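You operate a simulated robot arm through the tools that you are given. There is no shell and no other tool.

Carry out the task below with a simulated two-armed robot. There is one attempt and no reset: what you move stays moved.

JOB
Pick up the large paper cassette from the right end of the print cart with one hand, pass it to the other hand and put it on the blue bay.

Only the result counts: the job must be done as asked and must still hold three seconds after the hand-in. Knocking over, shifting, dropping, spilling or breaking anything else fails it.

ROBOT AND FRAMES
Two 6-joint arms with two-finger parallel grippers on one trunk, on a base that moves. Base frame: it is fixed to the floor where the robot stands at the start and does not move with it; the origin is under the middle of the robot, x ahead of it, y to its left, z up; the surface under the hand at the start is at about z = 0.85. Lengths are in m, angles in degrees, forces in N, time in s.
The left shoulder is at the start at [-0.077, 0.177, 0.832], the right one opposite. With the tool pointing down near the work surface each hand reaches from about 0.1 to 0.72 m from the robot's upright axis, wherever it stands, measured 20 degrees to its own side. Places, roughly: blue bay (20x22 cm) [1.7, -2.58, 0.8]. Payload 1.57 kg a hand.
The tool frame of a hand sits at the grasp point between the pads (the TCP): z along the fingers, y along the line on which they close. The tips reach 0.03 m beyond it. The gripper opens to 0.08 m. The fingers are 0.017 m wide and 0.012 m thick; the gripper's body (0.04 by 0.082 m) begins 0.08 m behind the TCP.
Orientation is told as [roll, pitch, yaw] about the base's x, y, z axes, in that order, counted from this pose: with the fingers straight down and closing along the base's y, the tool's x points along the base's -x, its y along +y and its z along -z.

CONTROLS
- The arms move only by the tool send_rows. It takes "left_commands", "right_commands" or both (then of equal length, played together; a hand with none holds still); each is a list that holds one entry, the list of rows, each a list of 7 numbers: the shift along the base's x, y, z in units of 40 mm (1.0 is 40 mm), then the turn, a rotation vector about the base's x, y, z in units of 4 degrees (1.0 is 4 degrees), then the finger opening in mm, from 0 to 80. In form: [[[dx, dy, dz, rx, ry, rz, hand], ...]]. A call has 1 to 20 rows; each row shifts and turns the commanded pose from where the row before left it. A call with a number of a shift or a turn outside -1 to 1 is refused whole. Rows are played at 5 a second. More than 0.05 m and 8.6 degrees between two rows, or a gripper value outside its range, and nothing of the call is played. A pose out of reach is approached as far as the arm can. The call stops where the force on the tool passes 40 N (or 10 N more than at its start, if that is more) or the arm is blocked; 0.2 s more then pass. The fingers move at their own pace (about 0.072 m/s each) and stop on an object; they squeeze with about 21 N. The grip force told is the motor's: it shows also when the fingers shut on nothing. Time passes only in rows, and 0.2 s behind the last, so rows that do not move let the fingers close. It gives the time, the measured TCP pose, the force on the tool (base axes), the opening and the grip force at its end, in the units of the frame above (readings bear some noise), with the torque about the TCP (base axes, N m) and any sound that the robot's microphone picked up, and new pictures: "pictures" is both (left out), scene, wrist or none (wrist: the cameras of the hands that moved).
- Cameras (640 x 400 px; columns grow to the right, rows downward): "scene" is now at [0.0374, -0.0315, 1.5642]; the picture's right is [-0.38, -0.92, 0.00], its down [-0.63, 0.26, -0.73] and it looks along [0.67, -0.28, -0.68] (base axes); focal length 267 px, centre (320, 200). "left" rides on the left gripper at [0.072, 0.007, -0.122] in its tool frame; the picture's right is [-0.09, 1.00, 0.00], its down [-0.84, -0.08, -0.54] and it looks along [-0.54, -0.05, 0.84] (tool axes); focal length 238 px, centre (320, 200). "right" rides on the right gripper at [0.072, -0.007, -0.122] in its tool frame; the picture's right is [0.09, 1.00, 0.00], its down [-0.84, 0.08, -0.54] and it looks along [-0.54, 0.05, 0.84] (tool axes); focal length 238 px, centre (320, 200). There is no depth. A picture from a camera that has moved, and an enlarged one, comes with that camera's place and axes in the base frame and with its lens.
- lift_body(by): moves the trunk up (or, below 0, down) by that many m; the arms and the scene camera ride with it, the base frame stays. It gives what a move gives, with no picture.
- steer(legs): drives the robot by 1 to 6 legs, each [ahead, left, turn to the left] in m, m and degrees, along the robot's own axes; the way and the turn of a leg run together, so that a leg with both is an arc; at most 1.5 m and 180 degrees a leg. The arms and the cameras ride along, it lands a little off, and it stops where it bumps. It gives what a move gives, and a new picture of the scene camera.
- turn_head(pan, tilt): turns the head with the scene camera to pan (to the left, within 143 degrees either way) and tilt (down, from -29 to 69), counted from straight ahead of the robot (the tilt from the chest, where the trunk bows). It gives what a move gives, and a new picture of the scene camera.
- inspect(camera, box): a new picture of the part [left, top, right, bottom] of that camera's present view, enlarged. The clock stands still meanwhile.
- hand_in(): hands the job in; it is judged then, once.

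Nothing tells you exact positions but the pictures and the camera data. Unless the task says otherwise, let go and move clear before handing in.

The tools are called after "Call:" by a JSON object that holds its "op" and its "data". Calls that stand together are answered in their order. send_rows: Moves the arms, as the interface text tells. Its arguments: {"type":"object","properties":{"left_commands":{"type":"array","items":{"type":"array","items":{"type":"array","items":{"type":"number"}}}},"right_commands":{"type":"array","items":{"type":"array","items":{"type":"array","items":{"type":"number"}}}},"pictures":{"type":"string","enum":["both","scene","wrist","none"]}},"required":[]} The other tools are called the same way: lift_body (by) moves the trunk up or down; steer (legs) drives the base; turn_head (pan, tilt) turns the head that bears the scene camera; inspect (camera, box) takes an enlarged picture of a part of a camera's view; hand_in () hands the job in.

At the start:

```text
time: 0.0
left_tool_pos: [0.4665, 0.0447, 1.1515]
left_orientation: [0.0, 0.0, 0.0]
left_ft_force: [-0.8, -0.7, -0.1]
left_wrist_torque: [-0.01, -0.02, -0.01]
left_finger_gap: 0.0801
left_gripper_force: 0.1
right_tool_pos: [0.3718, -0.3655, 1.1815]
right_orientation: [0.0, 0.0, 0.1]
right_ft_force: [-0.5, 0.4, -0.6]
right_wrist_torque: [0.03, -0.03, -0.05]
right_finger_gap: 0.0801
right_gripper_force: 0.0
trunk travel left (down, up): [-0.275, 0.053]
robot x, y, heading: [0.0, -0.0001, 0.0]
head pan, tilt (commanded): [-22.5, 43.1]
```

scene: 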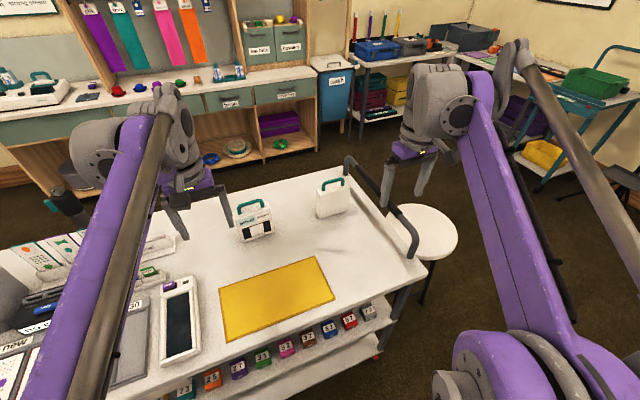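
right: 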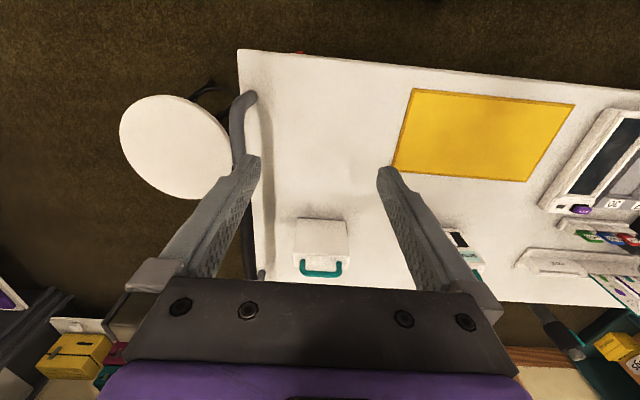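
left: 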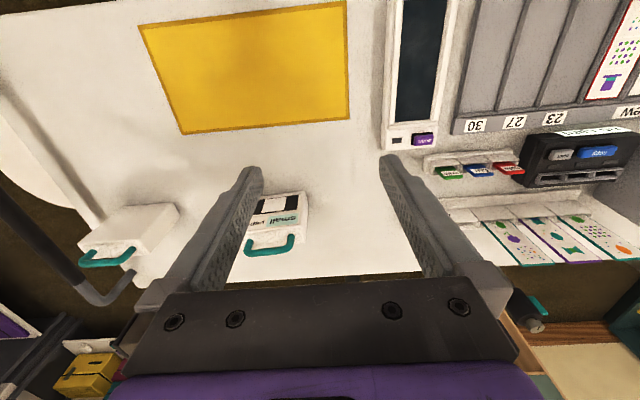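

I see a white print cart in front of me with two white cassettes that have teal handles: one near the middle with a label, one at the right end. I'll look closer before moving anything.

Call:
{"op": "inspect", "data": {"camera": "scene", "box": [220, 150, 460, 300]}}

Call:
{"op": "inspect", "data": {"camera": "right", "box": [220, 180, 500, 300]}}

Call:
{"op": "inspect", "data": {"camera": "left", "box": [50, 150, 350, 290]}}

```text
2.67 times, centred on (340, 225) of scene
camera zoom: at [0.0374, -0.0315, 1.5642], right [-0.38, -0.92, 0.0], down [-0.63, 0.26, -0.73], along [0.67, -0.28, -0.68], focal length 712 px, centre (267, 133)
```

zoom: 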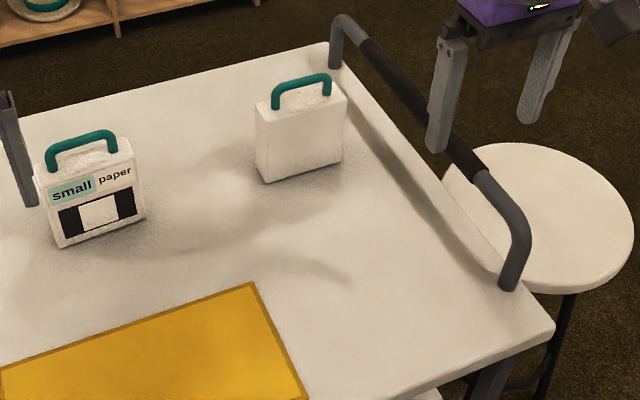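

```text
2.29 times, centred on (360, 240) of right
camera zoom: at [0.2999, -0.3735, 1.3016], right [-0.09, 1.0, 0.0], down [0.84, 0.08, 0.54], along [0.54, 0.05, -0.84], focal length 545 px, centre (229, 109)
```

zoom: 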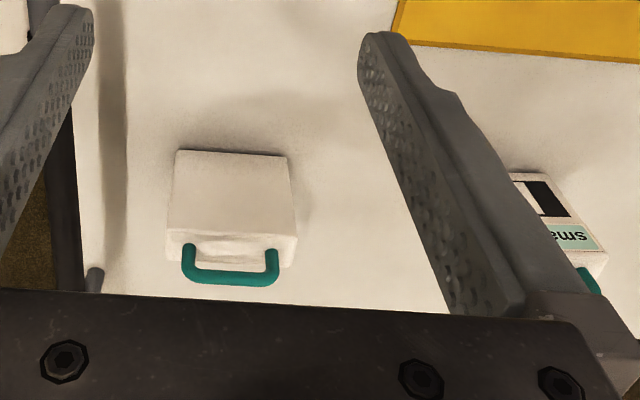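

```text
2.13 times, centred on (200, 220) of left
camera zoom: at [0.3946, 0.0518, 1.2741], right [0.09, 1.0, 0.0], down [0.84, -0.08, 0.54], along [0.54, -0.05, -0.84], focal length 508 px, centre (576, 157)
```

zoom: 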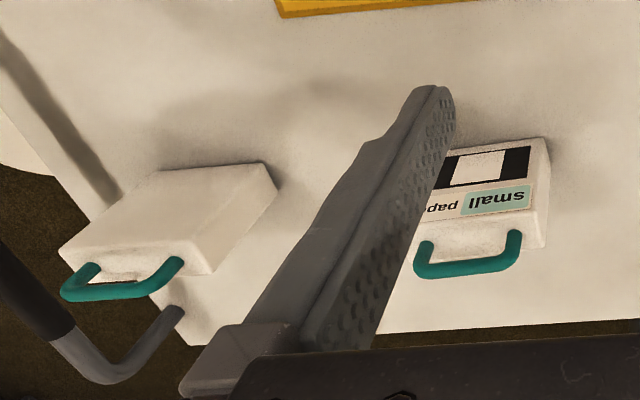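

The right-end cassette has no label on the side facing me; the middle one says "small paper". I'll look around the room to check the blue bay and the route.

Call:
{"op": "turn_head", "data": {"pan": -60, "tilt": 25}}

Call:
{"op": "turn_head", "data": {"pan": 40, "tilt": 35}}

Call:
{"op": "turn_head", "data": {"pan": -110, "tilt": 35}}

Call:
{"op": "turn_head", "data": {"pan": 0, "tilt": 50}}

```text
time: 1.0
left_tool_pos: [0.4658, 0.0448, 1.1511]
left_orientation: [0.0, 0.0, 0.0]
left_ft_force: [0.5, -0.7, -0.1]
left_wrist_torque: [0.02, -0.05, -0.01]
left_finger_gap: 0.0801
left_gripper_force: 0.0
right_tool_pos: [0.3725, -0.3676, 1.1805]
right_orientation: [0.0, 0.0, -0.2]
right_ft_force: [-0.7, -0.1, 0.4]
right_wrist_torque: [-0.01, -0.01, 0.03]
right_finger_gap: 0.0802
right_gripper_force: 0.0
trunk travel left (down, up): [-0.275, 0.053]
robot x, y, heading: [0.0011, -0.0013, -0.2]
head pan, tilt (commanded): [-60.0, 25.0]
camera scene: at [0.0071, -0.0797, 1.592], right [-0.87, -0.5, 0.0], down [-0.21, 0.37, -0.91], along [0.45, -0.78, -0.42], focal length 267 px, centre (320, 200)
```

scene: 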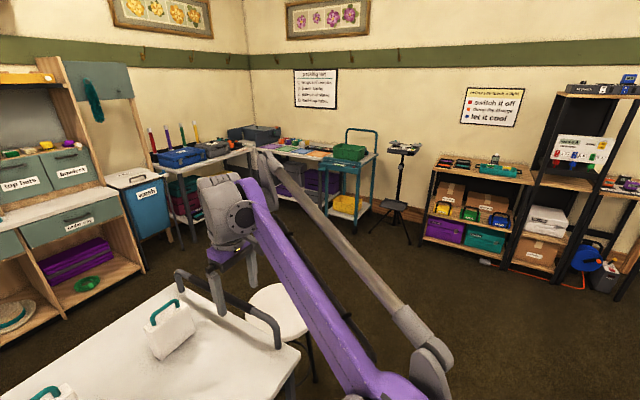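

```text
time: 2.8
left_tool_pos: [0.4662, 0.0434, 1.1515]
left_orientation: [0.0, 0.0, 0.0]
left_ft_force: [0.7, -0.1, 0.4]
left_wrist_torque: [0.01, 0.0, 0.02]
left_finger_gap: 0.0799
left_gripper_force: 0.1
right_tool_pos: [0.3714, -0.3666, 1.1805]
right_orientation: [0.0, 0.0, -0.1]
right_ft_force: [-0.7, 0.5, -0.2]
right_wrist_torque: [-0.03, 0.02, 0.02]
right_finger_gap: 0.0797
right_gripper_force: 0.1
trunk travel left (down, up): [-0.275, 0.053]
robot x, y, heading: [-0.0013, -0.0002, -0.1]
head pan, tilt (commanded): [40.0, 35.0]
camera scene: at [0.0284, 0.0567, 1.5763], right [0.64, -0.77, 0.0], down [-0.44, -0.37, -0.82], along [0.63, 0.53, -0.57], focal length 267 px, centre (320, 200)
```

scene: 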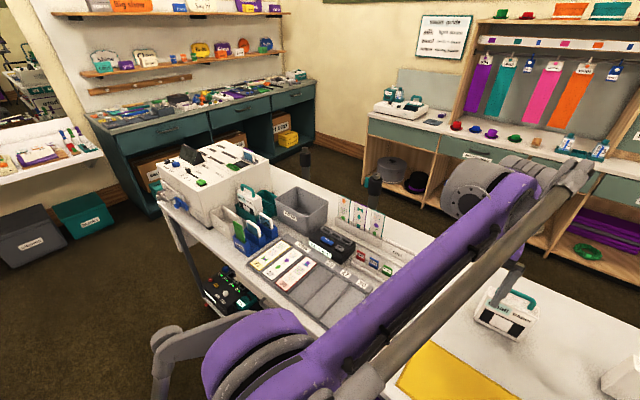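

```text
time: 5.2
left_tool_pos: [0.4668, 0.0442, 1.1516]
left_orientation: [0.0, -0.1, 0.0]
left_ft_force: [-0.1, 0.0, -0.4]
left_wrist_torque: [-0.02, -0.02, 0.0]
left_finger_gap: 0.0799
left_gripper_force: 0.1
right_tool_pos: [0.3725, -0.3663, 1.1804]
right_orientation: [0.0, 0.0, 0.1]
right_ft_force: [1.4, -0.3, -0.5]
right_wrist_torque: [0.01, -0.01, 0.02]
right_finger_gap: 0.0801
right_gripper_force: 0.1
trunk travel left (down, up): [-0.275, 0.053]
robot x, y, heading: [-0.0021, -0.0023, 0.3]
head pan, tilt (commanded): [-110.0, 35.0]
camera scene: at [-0.0691, -0.0827, 1.5763], right [-0.94, 0.34, 0.0], down [0.2, 0.54, -0.82], along [-0.28, -0.77, -0.57], focal length 267 px, centre (320, 200)
```

scene: 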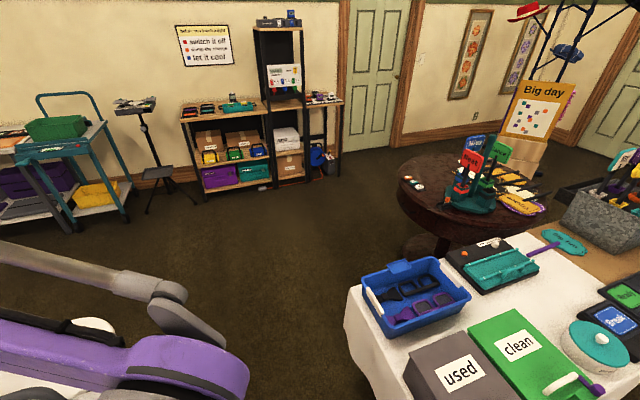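

```text
time: 7.0
left_tool_pos: [0.4663, 0.0437, 1.1518]
left_orientation: [0.0, 0.0, -0.1]
left_ft_force: [-0.1, -0.3, 0.4]
left_wrist_torque: [0.01, -0.01, 0.0]
left_finger_gap: 0.0798
left_gripper_force: 0.1
right_tool_pos: [0.3722, -0.3666, 1.1816]
right_orientation: [0.0, -0.1, 0.0]
right_ft_force: [0.8, 0.3, -0.4]
right_wrist_torque: [0.03, 0.0, -0.01]
right_finger_gap: 0.0798
right_gripper_force: 0.1
trunk travel left (down, up): [-0.275, 0.053]
robot x, y, heading: [0.0025, 0.0012, -0.1]
head pan, tilt (commanded): [0.0, 50.0]
camera scene: at [0.0379, 0.0001, 1.5546], right [0.0, -1.0, 0.0], down [-0.77, 0.0, -0.64], along [0.64, 0.0, -0.77], focal length 267 px, centre (320, 200)
```

scene: 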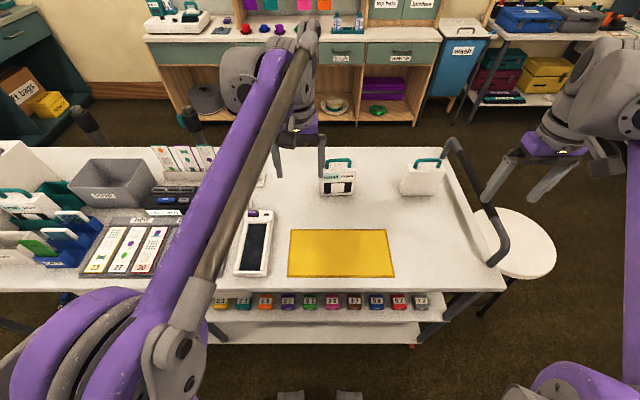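

The bay should be along the right-hand wall past the stool. I'll take close looks at the bay area and the cassette.

Call:
{"op": "turn_head", "data": {"pan": -56, "tilt": 20}}

Call:
{"op": "inspect", "data": {"camera": "scene", "box": [210, 90, 450, 240]}}

Call:
{"op": "inspect", "data": {"camera": "scene", "box": [240, 110, 360, 185]}}

Call:
{"op": "inspect", "data": {"camera": "scene", "box": [60, 250, 320, 400]}}

```text
time: 8.3
left_tool_pos: [0.4662, 0.0452, 1.1518]
left_orientation: [0.1, -0.1, 0.0]
left_ft_force: [0.6, -0.3, 0.2]
left_wrist_torque: [-0.02, 0.01, -0.01]
left_finger_gap: 0.0798
left_gripper_force: 0.0
right_tool_pos: [0.3719, -0.3661, 1.181]
right_orientation: [-0.1, 0.0, 0.0]
right_ft_force: [0.7, 0.0, 0.5]
right_wrist_torque: [-0.01, -0.04, -0.01]
right_finger_gap: 0.0797
right_gripper_force: 0.0
trunk travel left (down, up): [-0.275, 0.053]
robot x, y, heading: [-0.0009, -0.0016, 0.1]
head pan, tilt (commanded): [-56.0, 20.0]
camera scene: at [0.0131, -0.0771, 1.6001], right [-0.83, -0.56, 0.0], down [-0.19, 0.28, -0.94], along [0.53, -0.78, -0.34], focal length 267 px, centre (320, 200)
```

scene: 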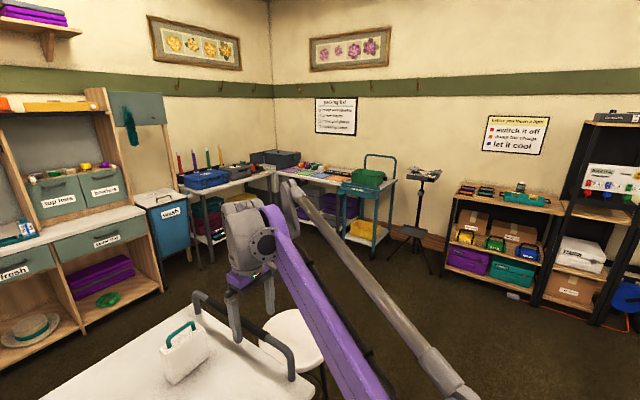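

```text
2.67 times, centred on (330, 165) of scene
camera zoom: at [0.0131, -0.0771, 1.6001], right [-0.83, -0.56, 0.0], down [-0.19, 0.28, -0.94], along [0.53, -0.78, -0.34], focal length 712 px, centre (293, 293)
```

zoom: 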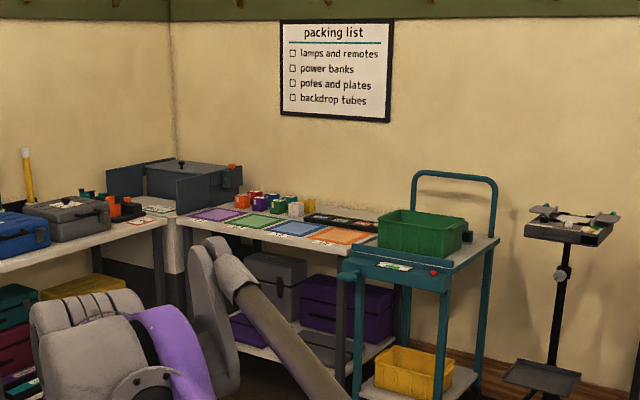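

```text
5.33 times, centred on (300, 148) of scene
camera zoom: at [0.0131, -0.0771, 1.6001], right [-0.83, -0.56, 0.0], down [-0.19, 0.28, -0.94], along [0.53, -0.78, -0.34], focal length 1424 px, centre (427, 480)
```

zoom: 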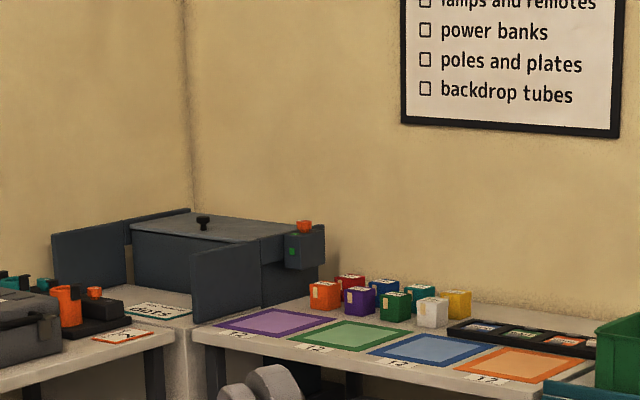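

```text
2.46 times, centred on (190, 325) of scene
camera zoom: at [0.0131, -0.0771, 1.6001], right [-0.83, -0.56, 0.0], down [-0.19, 0.28, -0.94], along [0.53, -0.78, -0.34], focal length 657 px, centre (640, -108)
```

zoom: 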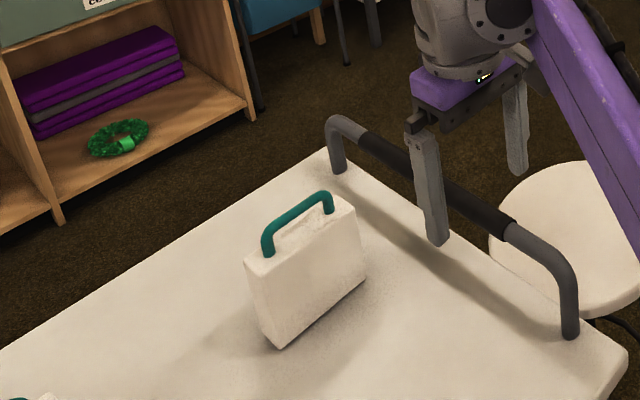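

The blue bay is one of four colored mats (purple, green, blue, orange) on the far table. Now I'll check how much room there is between my base and the cart, and take a more exact look at the cassette.

Call:
{"op": "turn_head", "data": {"pan": -10, "tilt": 69}}

Call:
{"op": "turn_head", "data": {"pan": -27, "tilt": 45}}

Call:
{"op": "inspect", "data": {"camera": "scene", "box": [260, 130, 420, 230]}}

```text
time: 9.4
left_tool_pos: [0.4669, 0.0442, 1.1524]
left_orientation: [-0.1, 0.1, 0.0]
left_ft_force: [-0.1, -0.2, -0.3]
left_wrist_torque: [0.0, -0.02, -0.01]
left_finger_gap: 0.0799
left_gripper_force: 0.1
right_tool_pos: [0.371, -0.3668, 1.1792]
right_orientation: [-0.1, 0.0, 0.0]
right_ft_force: [0.2, 0.6, 0.9]
right_wrist_torque: [0.0, 0.01, 0.02]
right_finger_gap: 0.08
right_gripper_force: 0.1
trunk travel left (down, up): [-0.275, 0.053]
robot x, y, heading: [-0.001, -0.0009, -0.0]
head pan, tilt (commanded): [-10.0, 68.8]
camera scene: at [0.016, -0.0097, 1.5327], right [-0.17, -0.98, 0.0], down [-0.92, 0.16, -0.36], along [0.36, -0.06, -0.93], focal length 267 px, centre (320, 200)
```

scene: 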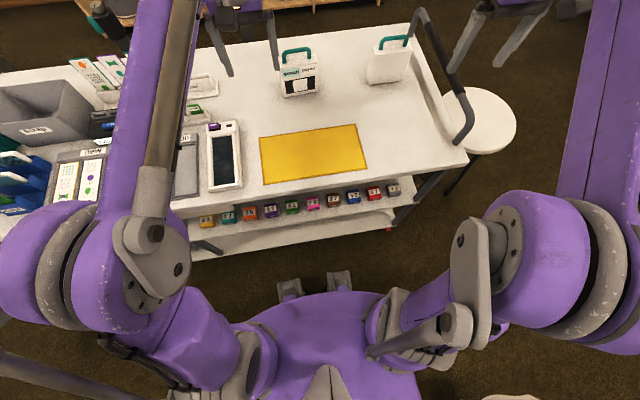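

```text
time: 10.3
left_tool_pos: [0.4664, 0.0445, 1.1508]
left_orientation: [0.0, 0.0, 0.1]
left_ft_force: [-0.3, -0.3, 0.4]
left_wrist_torque: [0.02, 0.01, 0.02]
left_finger_gap: 0.08
left_gripper_force: 0.0
right_tool_pos: [0.3716, -0.3662, 1.1818]
right_orientation: [0.0, 0.1, 0.0]
right_ft_force: [-0.2, 0.4, 0.6]
right_wrist_torque: [-0.02, 0.0, 0.01]
right_finger_gap: 0.08
right_gripper_force: 0.1
trunk travel left (down, up): [-0.275, 0.053]
robot x, y, heading: [-0.0009, -0.0016, -0.3]
head pan, tilt (commanded): [-27.0, 45.0]
camera scene: at [0.0334, -0.0368, 1.5614], right [-0.45, -0.89, 0.0], down [-0.63, 0.32, -0.71], along [0.63, -0.32, -0.71], focal length 267 px, centre (320, 200)
```

scene: 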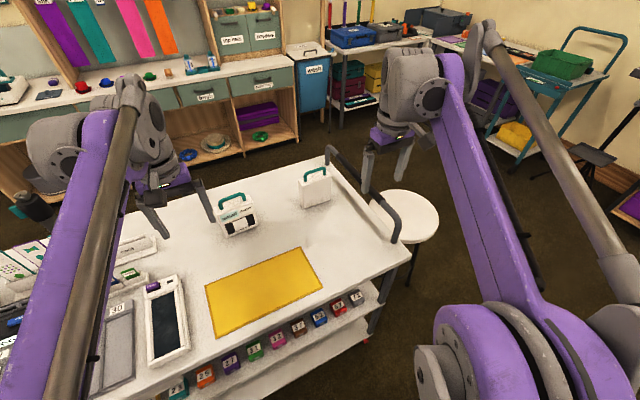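

```text
4.00 times, centred on (340, 180) of scene
camera zoom: at [0.0334, -0.0368, 1.5614], right [-0.45, -0.89, 0.0], down [-0.63, 0.32, -0.71], along [0.63, -0.32, -0.71], focal length 1068 px, centre (240, 280)
```

zoom: 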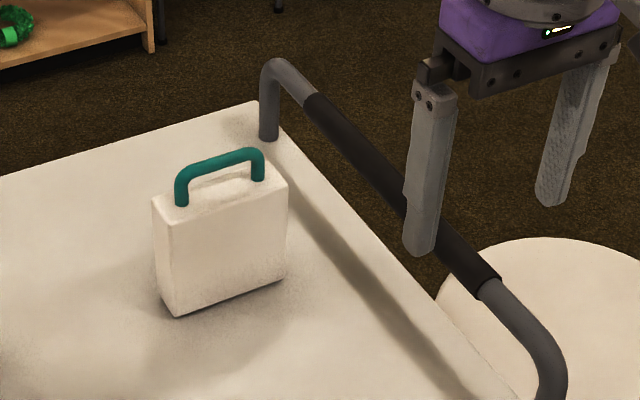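

The cassette looks about 11 cm wide along y, 4 cm thick along x and 11 cm tall, centred near (0.667, -0.34), with its handle top near z = 1.0. I'll shift the base a little right and forward to bring it into comfortable reach.

Call:
{"op": "steer", "data": {"legs": [[0.04, -0.13, 0]]}}

Call:
{"op": "inspect", "data": {"camera": "scene", "box": [200, 120, 420, 260]}}

```text
time: 12.1
left_tool_pos: [0.5068, -0.0818, 1.1517]
left_orientation: [-0.1, 0.1, 0.3]
left_ft_force: [-0.6, -0.3, 0.1]
left_wrist_torque: [-0.01, 0.03, 0.01]
left_finger_gap: 0.0799
left_gripper_force: 0.0
right_tool_pos: [0.4112, -0.4931, 1.1814]
right_orientation: [0.1, 0.0, 0.2]
right_ft_force: [-0.7, 0.0, 0.6]
right_wrist_torque: [0.02, 0.0, 0.03]
right_finger_gap: 0.0799
right_gripper_force: 0.0
trunk travel left (down, up): [-0.275, 0.053]
robot x, y, heading: [0.0389, -0.1293, 0.2]
head pan, tilt (commanded): [-27.0, 45.0]
camera scene: at [0.0732, -0.1637, 1.5615], right [-0.45, -0.89, 0.0], down [-0.63, 0.32, -0.71], along [0.63, -0.32, -0.71], focal length 267 px, centre (320, 200)
```

scene: 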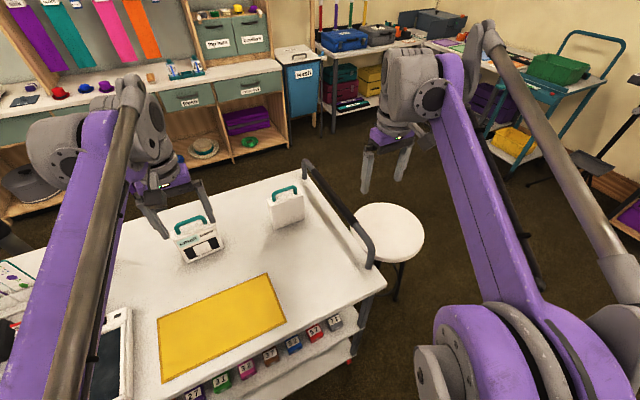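

```text
2.86 times, centred on (310, 190) of scene
camera zoom: at [0.0732, -0.1637, 1.5615], right [-0.45, -0.89, 0.0], down [-0.63, 0.32, -0.71], along [0.63, -0.32, -0.71], focal length 763 px, centre (349, 229)
```

zoom: 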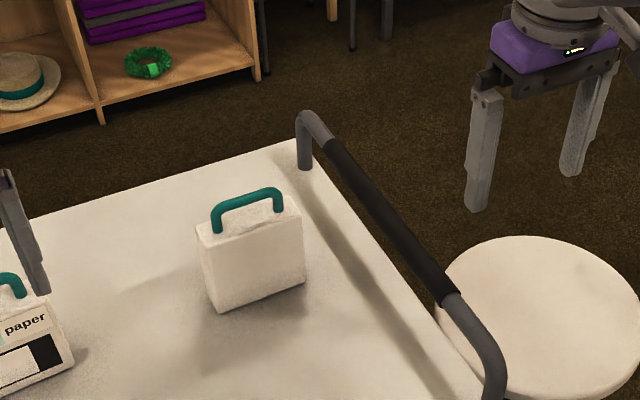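

Positions agree from the second viewpoint. Next I'll bring the right hand above the cassette while turning it 90° so the fingers close across the thin (x) direction.

Call:
{"op": "send_rows", "data": {"right_commands": [[[0.3225, 0.185, 0, 0, 0, 1, 80], [0.3225, 0.185, 0, 0, 0, 1, 80], [0.3225, 0.185, 0, 0, 0, 1, 80], [0.3225, 0.185, 0, 0, 0, 1, 80], [0.3225, 0.185, 0, 0, 0, 1, 80], [0.3225, 0.185, 0, 0, 0, 1, 80], [0.3225, 0.185, 0, 0, 0, 1, 80], [0.3225, 0.185, 0, 0, 0, 1, 80], [0.3225, 0.185, 0, 0, 0, 1, 80], [0.3225, 0.185, 0, 0, 0, 1, 80], [0.3225, 0.185, 0, 0, 0, 1, 80], [0.3225, 0.185, 0, 0, 0, 1, 80], [0.3225, 0.185, 0, 0, 0, 1, 80], [0.3225, 0.185, 0, 0, 0, 1, 80], [0.3225, 0.185, 0, 0, 0, 1, 80], [0.3225, 0.185, 0, 0, 0, 1, 80], [0.3225, 0.185, 0, 0, 0, 1, 80], [0.3225, 0.185, 0, 0, 0, 1, 80], [0.3225, 0.185, 0, 0, 0, 1, 80], [0.3225, 0.185, 0, 0, 0, 1, 80]]]}}

```text
time: 16.3
left_tool_pos: [0.506, -0.0812, 1.1524]
left_orientation: [0.0, -0.2, 0.2]
left_ft_force: [-0.9, -0.7, 0.4]
left_wrist_torque: [-0.01, -0.02, 0.05]
left_finger_gap: 0.0797
left_gripper_force: 0.1
right_tool_pos: [0.6057, -0.3392, 1.1339]
right_orientation: [-0.2, 0.0, 80.2]
right_ft_force: [-0.7, 0.4, 0.2]
right_wrist_torque: [0.0, -0.04, -0.01]
right_finger_gap: 0.08
right_gripper_force: 0.1
right hand out of reach, approached as far as the arm can: row 14, 16, 17, 18, 19, 20
trunk travel left (down, up): [-0.275, 0.053]
robot x, y, heading: [0.0409, -0.1239, -0.1]
head pan, tilt (commanded): [-27.0, 45.0]
camera scene: at [0.0718, -0.1633, 1.5615], right [-0.45, -0.89, 0.0], down [-0.63, 0.32, -0.71], along [0.63, -0.32, -0.71], focal length 267 px, centre (320, 200)
camera right: at [0.5989, -0.4107, 1.2547], right [-1.0, 0.08, 0.0], down [0.07, 0.84, 0.54], along [0.04, 0.54, -0.84], focal length 238 px, centre (320, 200)
```

scene: 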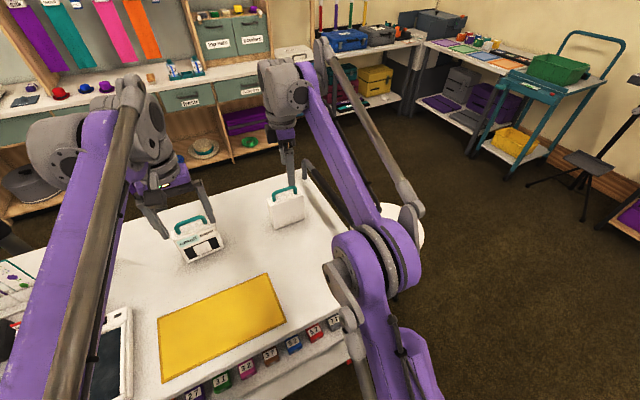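
right: 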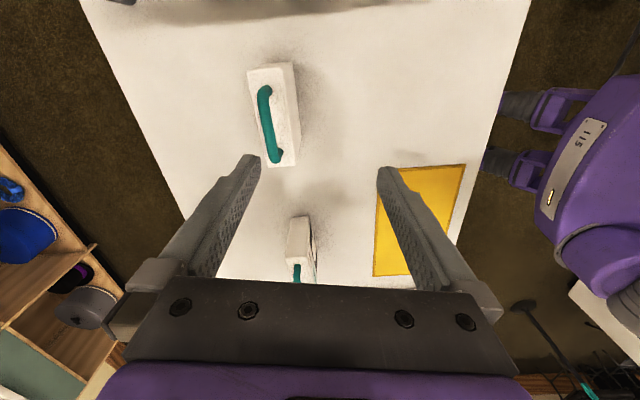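

The hand couldn't reach that far at this height, so I'll check base-to-cart clearance again before edging closer.

Call:
{"op": "turn_head", "data": {"pan": 10, "tilt": 69}}

Call:
{"op": "inspect", "data": {"camera": "scene", "box": [200, 200, 460, 400]}}

Call:
{"op": "inspect", "data": {"camera": "right", "box": [400, 50, 640, 250]}}

```text
time: 17.3
left_tool_pos: [0.5073, -0.0811, 1.1511]
left_orientation: [0.1, 0.0, 0.1]
left_ft_force: [0.3, 0.9, -0.8]
left_wrist_torque: [-0.04, -0.01, 0.0]
left_finger_gap: 0.0801
left_gripper_force: 0.0
right_tool_pos: [0.6066, -0.3389, 1.1321]
right_orientation: [0.1, 0.1, 80.0]
right_ft_force: [0.0, -0.6, -0.2]
right_wrist_torque: [-0.02, 0.01, 0.03]
right_finger_gap: 0.0797
right_gripper_force: 0.1
trunk travel left (down, up): [-0.275, 0.053]
robot x, y, heading: [0.0417, -0.1262, 0.2]
head pan, tilt (commanded): [10.0, 68.8]
camera scene: at [0.0557, -0.1171, 1.5327], right [0.18, -0.98, 0.0], down [-0.92, -0.16, -0.36], along [0.36, 0.06, -0.93], focal length 267 px, centre (320, 200)
```

scene: 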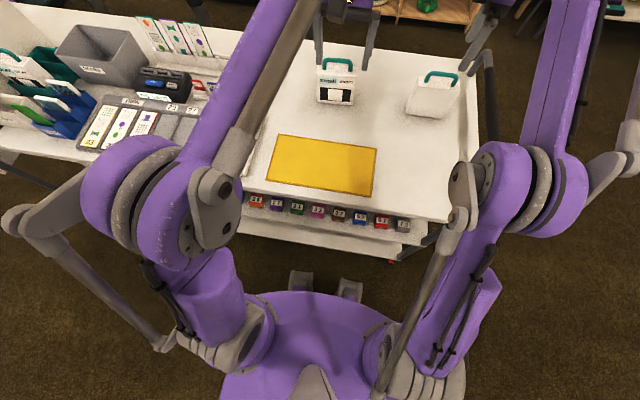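

```text
2.00 times, centred on (330, 300) of scene
camera zoom: at [0.0557, -0.1171, 1.5327], right [0.18, -0.98, 0.0], down [-0.92, -0.16, -0.36], along [0.36, 0.06, -0.93], focal length 534 px, centre (300, 0)
```

zoom: 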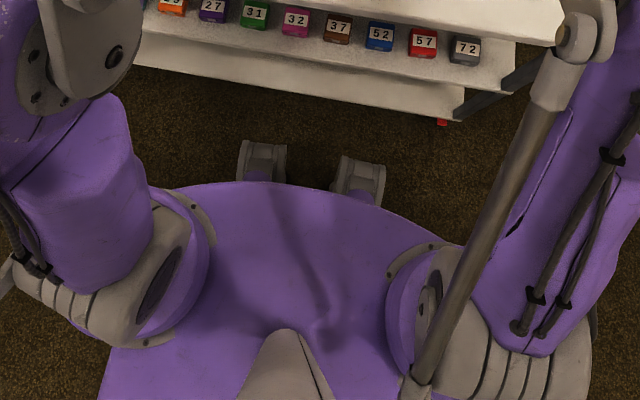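

```text
2.00 times, centred on (520, 150) of right
camera zoom: at [0.6001, -0.4111, 1.2544], right [-1.0, 0.08, 0.0], down [0.07, 0.84, 0.54], along [0.04, 0.54, -0.84], focal length 477 px, centre (-80, 300)
```

zoom: 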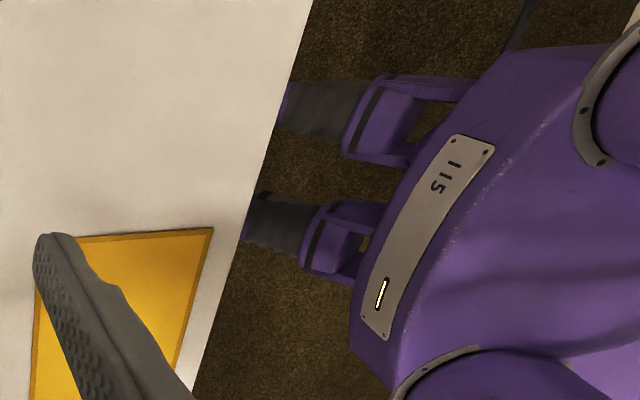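

The nearest part of my base is about 11 cm from the cart, so I can go forward 4 cm, and raising the trunk 5 cm also helps reach.

Call:
{"op": "lift_body", "data": {"by": 0.05}}

Call:
{"op": "steer", "data": {"legs": [[0.04, 0.0, 0]]}}

```text
time: 18.2
left_tool_pos: [0.5056, -0.0812, 1.2015]
left_orientation: [0.0, 0.0, 0.2]
left_ft_force: [0.5, 0.6, 0.0]
left_wrist_torque: [-0.02, -0.04, -0.01]
left_finger_gap: 0.0801
left_gripper_force: 0.0
right_tool_pos: [0.6061, -0.3383, 1.1822]
right_orientation: [0.0, 0.0, 80.2]
right_ft_force: [0.6, -0.3, -0.4]
right_wrist_torque: [0.0, 0.01, -0.03]
right_finger_gap: 0.0797
right_gripper_force: 0.1
trunk travel left (down, up): [-0.325, 0.003]
robot x, y, heading: [0.0433, -0.1263, 0.3]
head pan, tilt (commanded): [10.0, 68.8]
```

```text
time: 19.1
left_tool_pos: [0.542, -0.081, 1.2022]
left_orientation: [0.0, -0.2, 0.1]
left_ft_force: [-0.3, 0.0, 1.1]
left_wrist_torque: [-0.01, -0.04, 0.01]
left_finger_gap: 0.0801
left_gripper_force: 0.1
right_tool_pos: [0.642, -0.3387, 1.1823]
right_orientation: [-0.1, 0.0, 80.2]
right_ft_force: [-0.3, 0.1, 0.2]
right_wrist_torque: [-0.01, -0.01, -0.03]
right_finger_gap: 0.0801
right_gripper_force: 0.0
trunk travel left (down, up): [-0.325, 0.003]
robot x, y, heading: [0.077, -0.1289, 0.3]
head pan, tilt (commanded): [10.0, 68.8]
camera scene: at [0.0885, -0.1169, 1.5851], right [0.18, -0.98, 0.0], down [-0.92, -0.16, -0.37], along [0.36, 0.06, -0.93], focal length 267 px, centre (320, 200)
```

scene: 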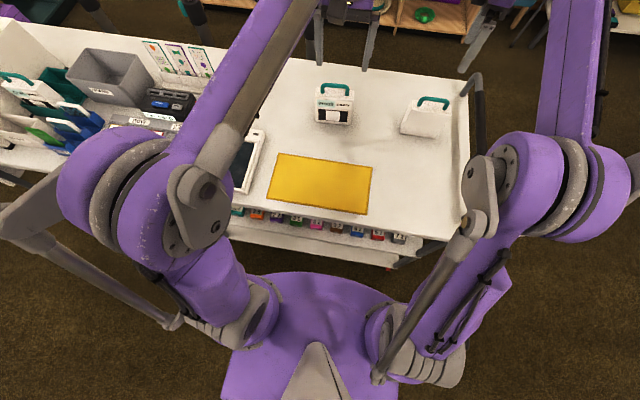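

Now lower the right hand a bit and finish the turn, checking how the commanded pose follows after the reach limit.

Call:
{"op": "send_rows", "data": {"right_commands": [[[0, 0, -0.5, 0, 0, 1, 80], [0, 0, -0.5, 0, 0, 1, 80]]], "pictures": "wrist"}}

```text
time: 19.7
left_tool_pos: [0.5447, -0.0816, 1.2033]
left_orientation: [0.0, 0.0, 0.2]
left_ft_force: [-0.1, -0.5, 0.9]
left_wrist_torque: [0.04, 0.0, -0.02]
left_finger_gap: 0.0802
left_gripper_force: 0.1
right_tool_pos: [0.6442, -0.3388, 1.1416]
right_orientation: [-0.1, 0.0, 88.2]
right_ft_force: [-0.5, 0.8, -0.2]
right_wrist_torque: [-0.01, 0.0, 0.02]
right_finger_gap: 0.0799
right_gripper_force: 0.1
trunk travel left (down, up): [-0.325, 0.003]
robot x, y, heading: [0.0796, -0.1322, 0.1]
head pan, tilt (commanded): [10.0, 68.8]
camera right: at [0.6483, -0.4106, 1.263], right [-1.0, -0.06, 0.0], down [-0.05, 0.84, 0.54], along [-0.03, 0.54, -0.84], focal length 238 px, centre (320, 200)
```

right: 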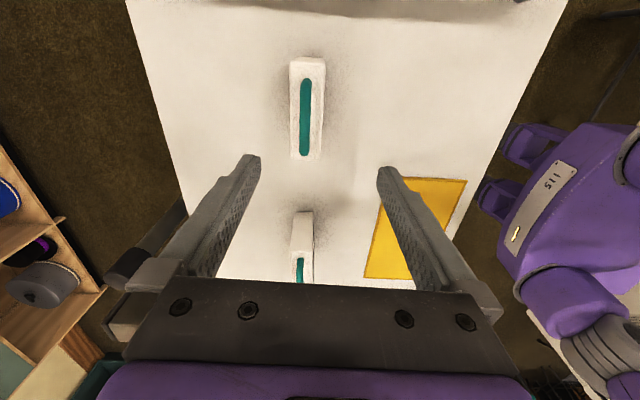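

Call:
{"op": "inspect", "data": {"camera": "right", "box": [240, 40, 400, 170]}}

```text
3.08 times, centred on (320, 105) of right
camera zoom: at [0.6483, -0.4106, 1.263], right [-1.0, -0.06, 0.0], down [-0.05, 0.84, 0.54], along [-0.03, 0.54, -0.84], focal length 733 px, centre (320, 492)
```

zoom: 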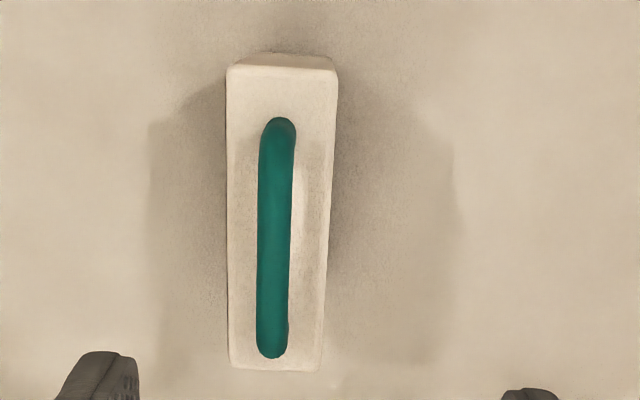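

The wrist view puts the cassette at x ≈ 0.642–0.681, y ≈ -0.396 to -0.28. I'll centre the open fingers over it and come down to just above the handle.

Call:
{"op": "send_rows", "data": {"right_commands": [[[0.45, -0.2, -0.3, 0, 0, 0.45, 80], [0, 0, -0.7, 0, 0, 0, 80], [0, 0, -0.7, 0, 0, 0, 80], [0, 0, -0.5, 0, 0, 0, 80]]]}}

Call:
{"op": "turn_head", "data": {"pan": -27, "tilt": 45}}

```text
time: 20.7
left_tool_pos: [0.546, -0.0812, 1.2021]
left_orientation: [0.0, 0.1, 0.3]
left_ft_force: [-0.1, -1.1, -0.8]
left_wrist_torque: [-0.02, 0.0, 0.01]
left_finger_gap: 0.08
left_gripper_force: 0.0
right_tool_pos: [0.6612, -0.3468, 1.0537]
right_orientation: [0.0, -0.1, 90.0]
right_ft_force: [-0.4, 0.0, -0.9]
right_wrist_torque: [0.01, 0.0, 0.0]
right_finger_gap: 0.0798
right_gripper_force: 0.1
trunk travel left (down, up): [-0.325, 0.003]
robot x, y, heading: [0.0788, -0.1254, 0.2]
head pan, tilt (commanded): [10.0, 68.8]
camera scene: at [0.0924, -0.1171, 1.5856], right [0.18, -0.98, 0.0], down [-0.92, -0.16, -0.36], along [0.36, 0.06, -0.93], focal length 267 px, centre (320, 200)
camera right: at [0.6684, -0.4197, 1.1747], right [-1.0, -0.09, 0.0], down [-0.08, 0.84, 0.54], along [-0.05, 0.54, -0.84], focal length 238 px, centre (320, 200)
```

scene: 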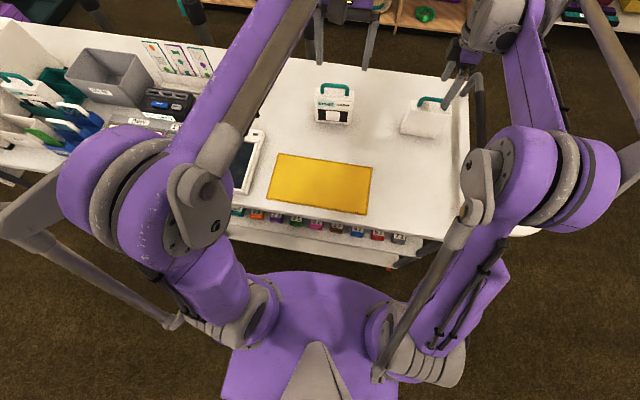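
right: 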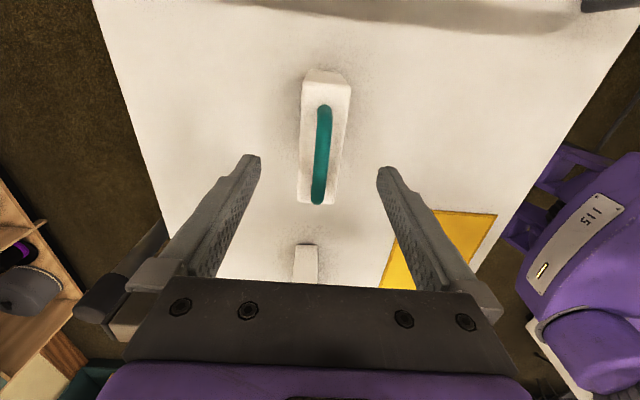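

```text
time: 21.8
left_tool_pos: [0.544, -0.0815, 1.2019]
left_orientation: [-0.1, 0.0, 0.2]
left_ft_force: [0.5, -0.6, -0.6]
left_wrist_torque: [-0.01, 0.0, -0.01]
left_finger_gap: 0.0798
left_gripper_force: 0.0
right_tool_pos: [0.6608, -0.3474, 1.0551]
right_orientation: [0.1, 0.0, 90.0]
right_ft_force: [-0.1, -0.3, 0.8]
right_wrist_torque: [0.03, 0.01, -0.02]
right_finger_gap: 0.0801
right_gripper_force: 0.0
trunk travel left (down, up): [-0.325, 0.003]
robot x, y, heading: [0.0848, -0.1269, 0.1]
head pan, tilt (commanded): [-27.0, 45.0]
camera scene: at [0.1097, -0.1635, 1.6144], right [-0.45, -0.89, 0.0], down [-0.63, 0.32, -0.71], along [0.63, -0.32, -0.71], focal length 267 px, centre (320, 200)
```

scene: 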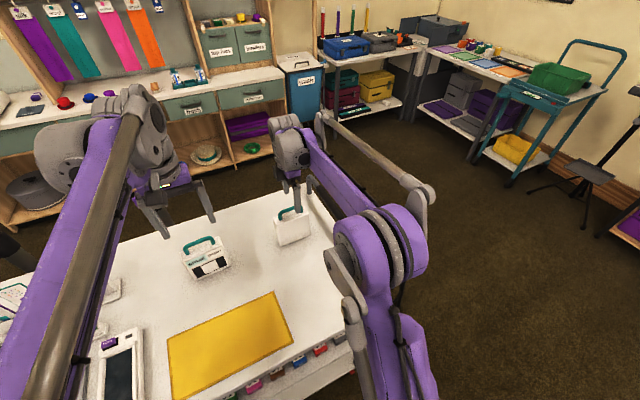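

The fingers straddle the handle nicely and are centred on the cassette. I'll lower to about 1 cm below the top of the body, then close.

Call:
{"op": "send_rows", "data": {"right_commands": [[[0, 0, -0.6, 0, 0, 0, 80], [0, 0, -0.6, 0, 0, 0, 80], [0, 0, -0.7, 0, 0, 0, 80], [0, 0, -0.7, 0, 0, 0, 80]]]}}

Call:
{"op": "inspect", "data": {"camera": "scene", "box": [220, 130, 380, 260]}}

```text
time: 22.8
left_tool_pos: [0.5451, -0.0809, 1.2014]
left_orientation: [0.0, 0.0, 0.2]
left_ft_force: [0.3, -0.7, 0.5]
left_wrist_torque: [0.04, -0.01, 0.01]
left_finger_gap: 0.08
left_gripper_force: 0.1
right_tool_pos: [0.6621, -0.3466, 0.9506]
right_orientation: [0.0, 0.1, 90.1]
right_ft_force: [-0.3, 0.4, -0.5]
right_wrist_torque: [0.01, 0.0, -0.01]
right_finger_gap: 0.0801
right_gripper_force: 0.1
trunk travel left (down, up): [-0.325, 0.003]
robot x, y, heading: [0.0786, -0.1306, 0.5]
head pan, tilt (commanded): [-27.0, 45.0]
camera scene: at [0.1101, -0.1637, 1.6144], right [-0.45, -0.89, 0.0], down [-0.63, 0.32, -0.71], along [0.63, -0.32, -0.71], focal length 267 px, centre (320, 200)
camera right: at [0.669, -0.4188, 1.0712], right [-1.0, -0.09, 0.0], down [-0.08, 0.84, 0.54], along [-0.05, 0.54, -0.84], focal length 238 px, centre (320, 200)
```

scene: 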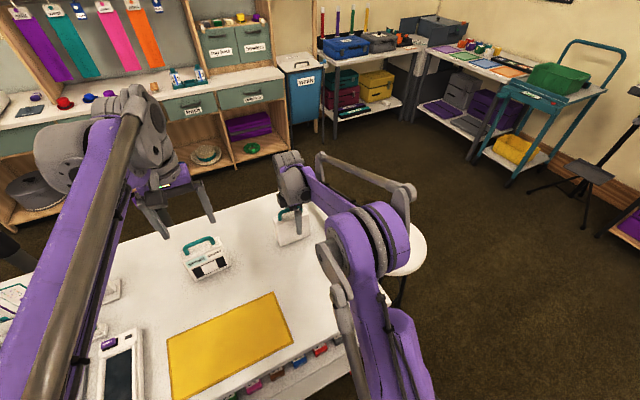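
right: 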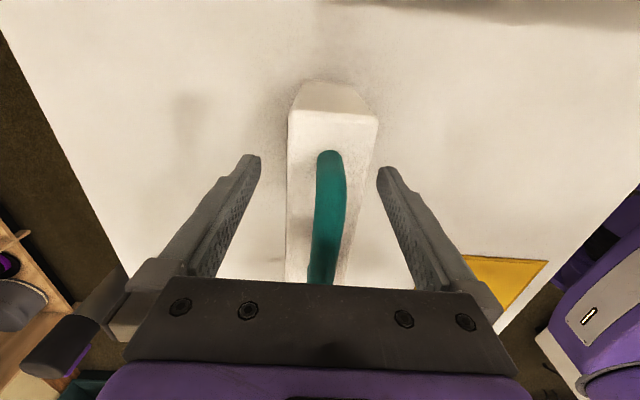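

```text
3.08 times, centred on (300, 195) of scene
camera zoom: at [0.1101, -0.1637, 1.6144], right [-0.45, -0.89, 0.0], down [-0.63, 0.32, -0.71], along [0.63, -0.32, -0.71], focal length 822 px, centre (382, 215)
```

zoom: 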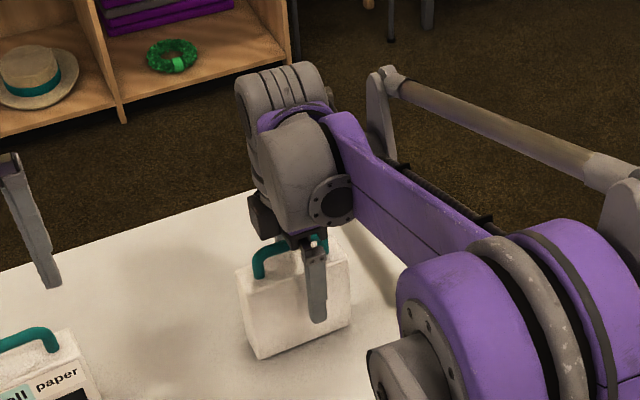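

Fingers are either side of the body with clearance. Closing now.

Call:
{"op": "send_rows", "data": {"right_commands": [[[0, 0, 0, 0, 0, 0, 30], [0, 0, 0, 0, 0, 0, 30], [0, 0, 0, 0, 0, 0, 20], [0, 0, 0, 0, 0, 0, 20], [0, 0, 0, 0, 0, 0, 20]]], "pictures": "wrist"}}

```text
time: 24.0
left_tool_pos: [0.5451, -0.0814, 1.2008]
left_orientation: [0.0, -0.1, 0.2]
left_ft_force: [-0.2, -0.4, -0.5]
left_wrist_torque: [-0.03, -0.06, 0.02]
left_finger_gap: 0.0801
left_gripper_force: 0.1
right_tool_pos: [0.661, -0.3471, 0.9499]
right_orientation: [0.0, 0.0, 90.1]
right_ft_force: [0.4, -0.1, 0.0]
right_wrist_torque: [-0.01, 0.07, 0.01]
right_finger_gap: 0.04
right_gripper_force: 21.7
trunk travel left (down, up): [-0.325, 0.003]
robot x, y, heading: [0.0802, -0.1264, 0.3]
head pan, tilt (commanded): [-27.0, 45.0]
camera right: at [0.6689, -0.4188, 1.0716], right [-1.0, -0.09, 0.0], down [-0.08, 0.84, 0.54], along [-0.05, 0.54, -0.84], focal length 238 px, centre (320, 200)
```

right: 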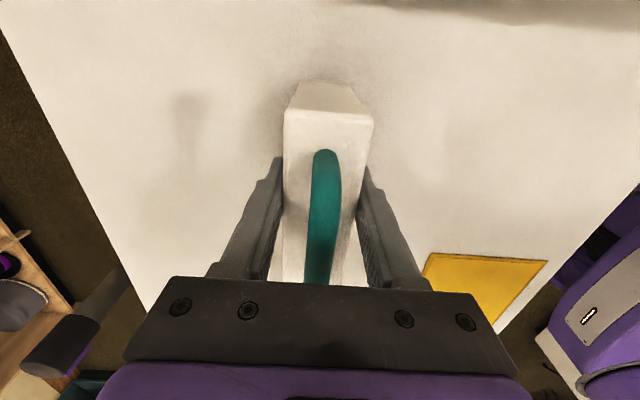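

It is gripped at 40 mm thickness with full force. Now a slow lift to check the weight and hold.

Call:
{"op": "send_rows", "data": {"right_commands": [[[0, 0, 0.25, 0, 0, 0, 10], [0, 0, 0.25, 0, 0, 0, 10], [0, 0, 0.5, 0, 0, 0, 10], [0, 0, 0.5, 0, 0, 0, 10]]]}}

Call:
{"op": "inspect", "data": {"camera": "scene", "box": [220, 130, 380, 260]}}

```text
time: 25.0
left_tool_pos: [0.5442, -0.0808, 1.2012]
left_orientation: [0.0, -0.1, 0.3]
left_ft_force: [0.3, -0.6, 0.3]
left_wrist_torque: [-0.02, 0.0, 0.03]
left_finger_gap: 0.0798
left_gripper_force: 0.0
right_tool_pos: [0.6627, -0.346, 1.0114]
right_orientation: [0.0, 0.0, 90.0]
right_ft_force: [-0.7, 0.7, -3.1]
right_wrist_torque: [-0.02, 0.01, -0.02]
right_finger_gap: 0.0396
right_gripper_force: 21.1
trunk travel left (down, up): [-0.325, 0.003]
robot x, y, heading: [0.0831, -0.1286, 0.3]
head pan, tilt (commanded): [-27.0, 45.0]
camera scene: at [0.1098, -0.1635, 1.6144], right [-0.45, -0.89, 0.0], down [-0.63, 0.32, -0.71], along [0.63, -0.32, -0.71], focal length 267 px, centre (320, 200)
camera right: at [0.6694, -0.4177, 1.1323], right [-1.0, -0.09, 0.0], down [-0.08, 0.84, 0.54], along [-0.05, 0.54, -0.84], focal length 238 px, centre (320, 200)
```

scene: 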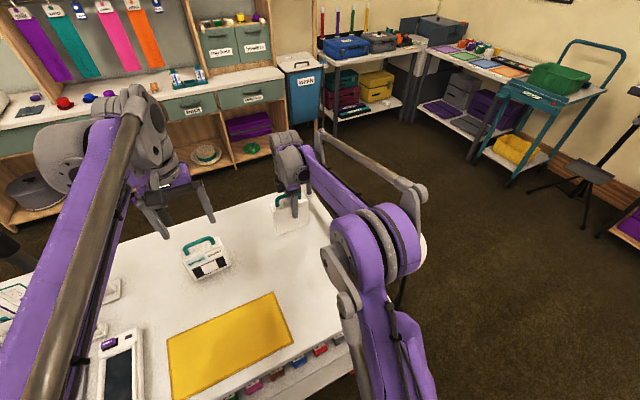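
right: 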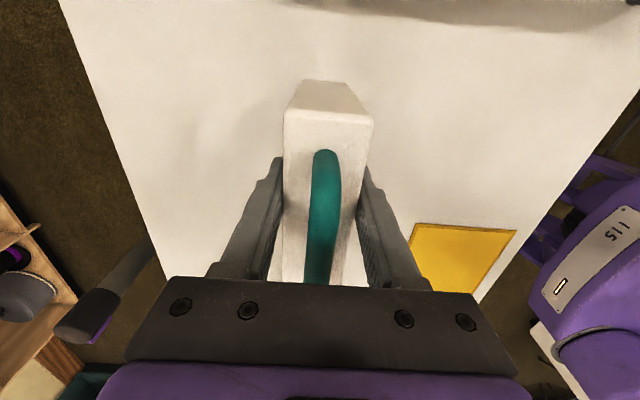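

```text
3.08 times, centred on (300, 195) of scene
camera zoom: at [0.1098, -0.1635, 1.6144], right [-0.45, -0.89, 0.0], down [-0.63, 0.32, -0.71], along [0.63, -0.32, -0.71], focal length 822 px, centre (382, 215)
```

zoom: 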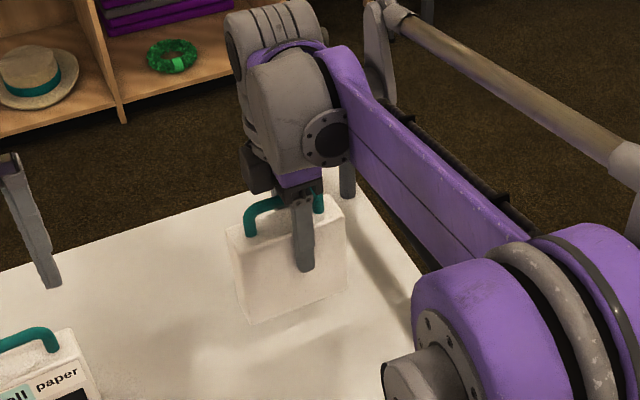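

The hold is firm and it weighs only about 0.3 kg. I'll raise and draw it back to in front of the chest, while the left hand moves aside and turns for a side grip.

Call:
{"op": "send_rows", "data": {"right_commands": [[[-0.3, 0, 0.7, 0, 0, 0, 10], [-0.3, 0, 0.7, 0, 0, 0, 10], [-0.3, 0, 0.7, 0, 0, 0, 10], [-0.3, 0, 0.7, 0, 0, 0, 10], [-0.3, 0, 0.7, 0, 0, 0, 10], [-0.2, 0.21, 0, 0, 0, 0, 10], [-0.2, 0.21, 0, 0, 0, 0, 10], [-0.2, 0.21, 0, 0, 0, 0, 10], [-0.2, 0.21, 0, 0, 0, 0, 10], [-0.2, 0.21, 0, 0, 0, 0, 10], [-0.2, 0.21, 0, 0, 0, 0, 10], [-0.2, 0.21, 0, 0, 0, 0, 10], [-0.2, 0.21, 0, 0, 0, 0, 10], [-0.2, 0.21, 0, 0, 0, 0, 10], [-0.2, 0.21, 0, 0, 0, 0, 10], [-0.2, 0.21, 0, 0, 0, 0, 10], [-0.2, 0.21, 0, 0, 0, 0, 10], [-0.2, 0.21, 0, 0, 0, 0, 10], [-0.2, 0.21, 0, 0, 0, 0, 10], [-0.2, 0.21, 0, 0, 0, 0, 10]]], "left_commands": [[[-0.12, 0.3, 0.05, 0, 0, -1, 80], [-0.12, 0.3, 0.05, 0, 0, -1, 80], [-0.12, 0.3, 0.05, 0, 0, -1, 80], [-0.12, 0.3, 0.05, 0, 0, -1, 80], [-0.12, 0.3, 0.05, 0, 0, -1, 80], [-0.12, 0.3, 0.05, 0, 0, -1, 80], [-0.12, 0.3, 0.05, 0, 0, -1, 80], [-0.12, 0.3, 0.05, 0, 0, -1, 80], [-0.12, 0.3, 0.05, 0, 0, -1, 80], [-0.12, 0.3, 0.05, 0, 0, -1, 80], [-0.12, 0.3, 0.05, 0, 0, -1, 80], [-0.12, 0.3, 0.05, 0, 0, -1, 80], [-0.12, 0.3, 0.05, 0, 0, -1, 80], [-0.12, 0.3, 0.05, 0, 0, -1, 80], [-0.12, 0.3, 0.05, 0, 0, -1, 80], [-0.12, 0.3, 0.05, 0, 0, -1, 80], [-0.12, 0.3, 0.05, 0, 0, -1, 80], [-0.12, 0.3, 0.05, 0, 0, -1, 80], [-0.12, 0.3, 0.05, 0, 0, -1, 80], [-0.12, 0.3, 0.05, 0, 0, -1, 80]]]}}

```text
time: 29.2
left_tool_pos: [0.4475, 0.1605, 1.2415]
left_orientation: [0.0, 0.0, -79.9]
left_ft_force: [-0.4, 0.6, -0.5]
left_wrist_torque: [-0.02, -0.01, 0.03]
left_finger_gap: 0.0799
left_gripper_force: 0.0
right_tool_pos: [0.4825, -0.2201, 1.1511]
right_orientation: [0.0, -0.1, 90.0]
right_ft_force: [0.2, 0.2, -3.0]
right_wrist_torque: [-0.03, -0.04, 0.0]
right_finger_gap: 0.0398
right_gripper_force: 21.3
trunk travel left (down, up): [-0.325, 0.003]
robot x, y, heading: [0.078, -0.1263, 0.3]
head pan, tilt (commanded): [-27.0, 45.0]
camera scene: at [0.1093, -0.1631, 1.6144], right [-0.45, -0.89, 0.0], down [-0.63, 0.32, -0.71], along [0.63, -0.32, -0.71], focal length 267 px, centre (320, 200)
camera right: at [0.4901, -0.2928, 1.2723], right [-1.0, -0.09, 0.0], down [-0.08, 0.84, 0.54], along [-0.05, 0.54, -0.84], focal length 238 px, centre (320, 200)
camera left: at [0.4416, 0.2338, 1.364], right [1.0, 0.08, 0.0], down [0.07, -0.84, 0.54], along [0.05, -0.54, -0.84], focal length 238 px, centre (320, 200)
```

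scene: 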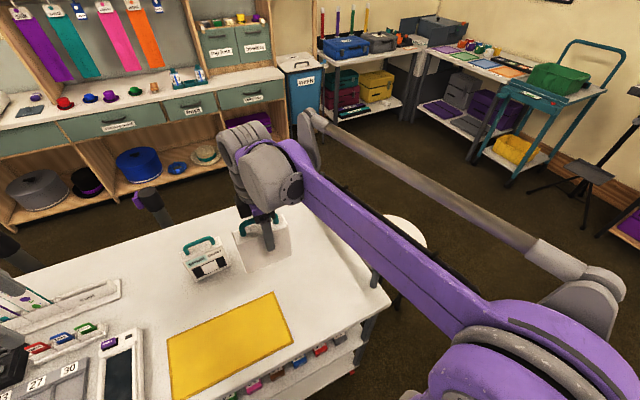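
right: 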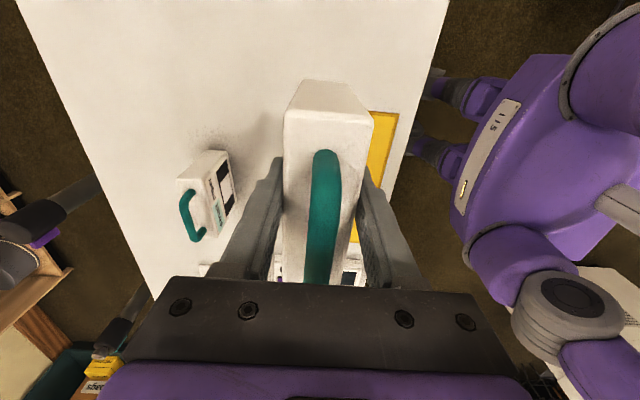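
left: 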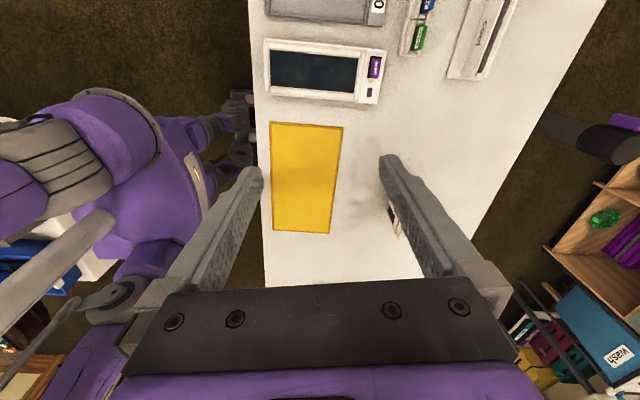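

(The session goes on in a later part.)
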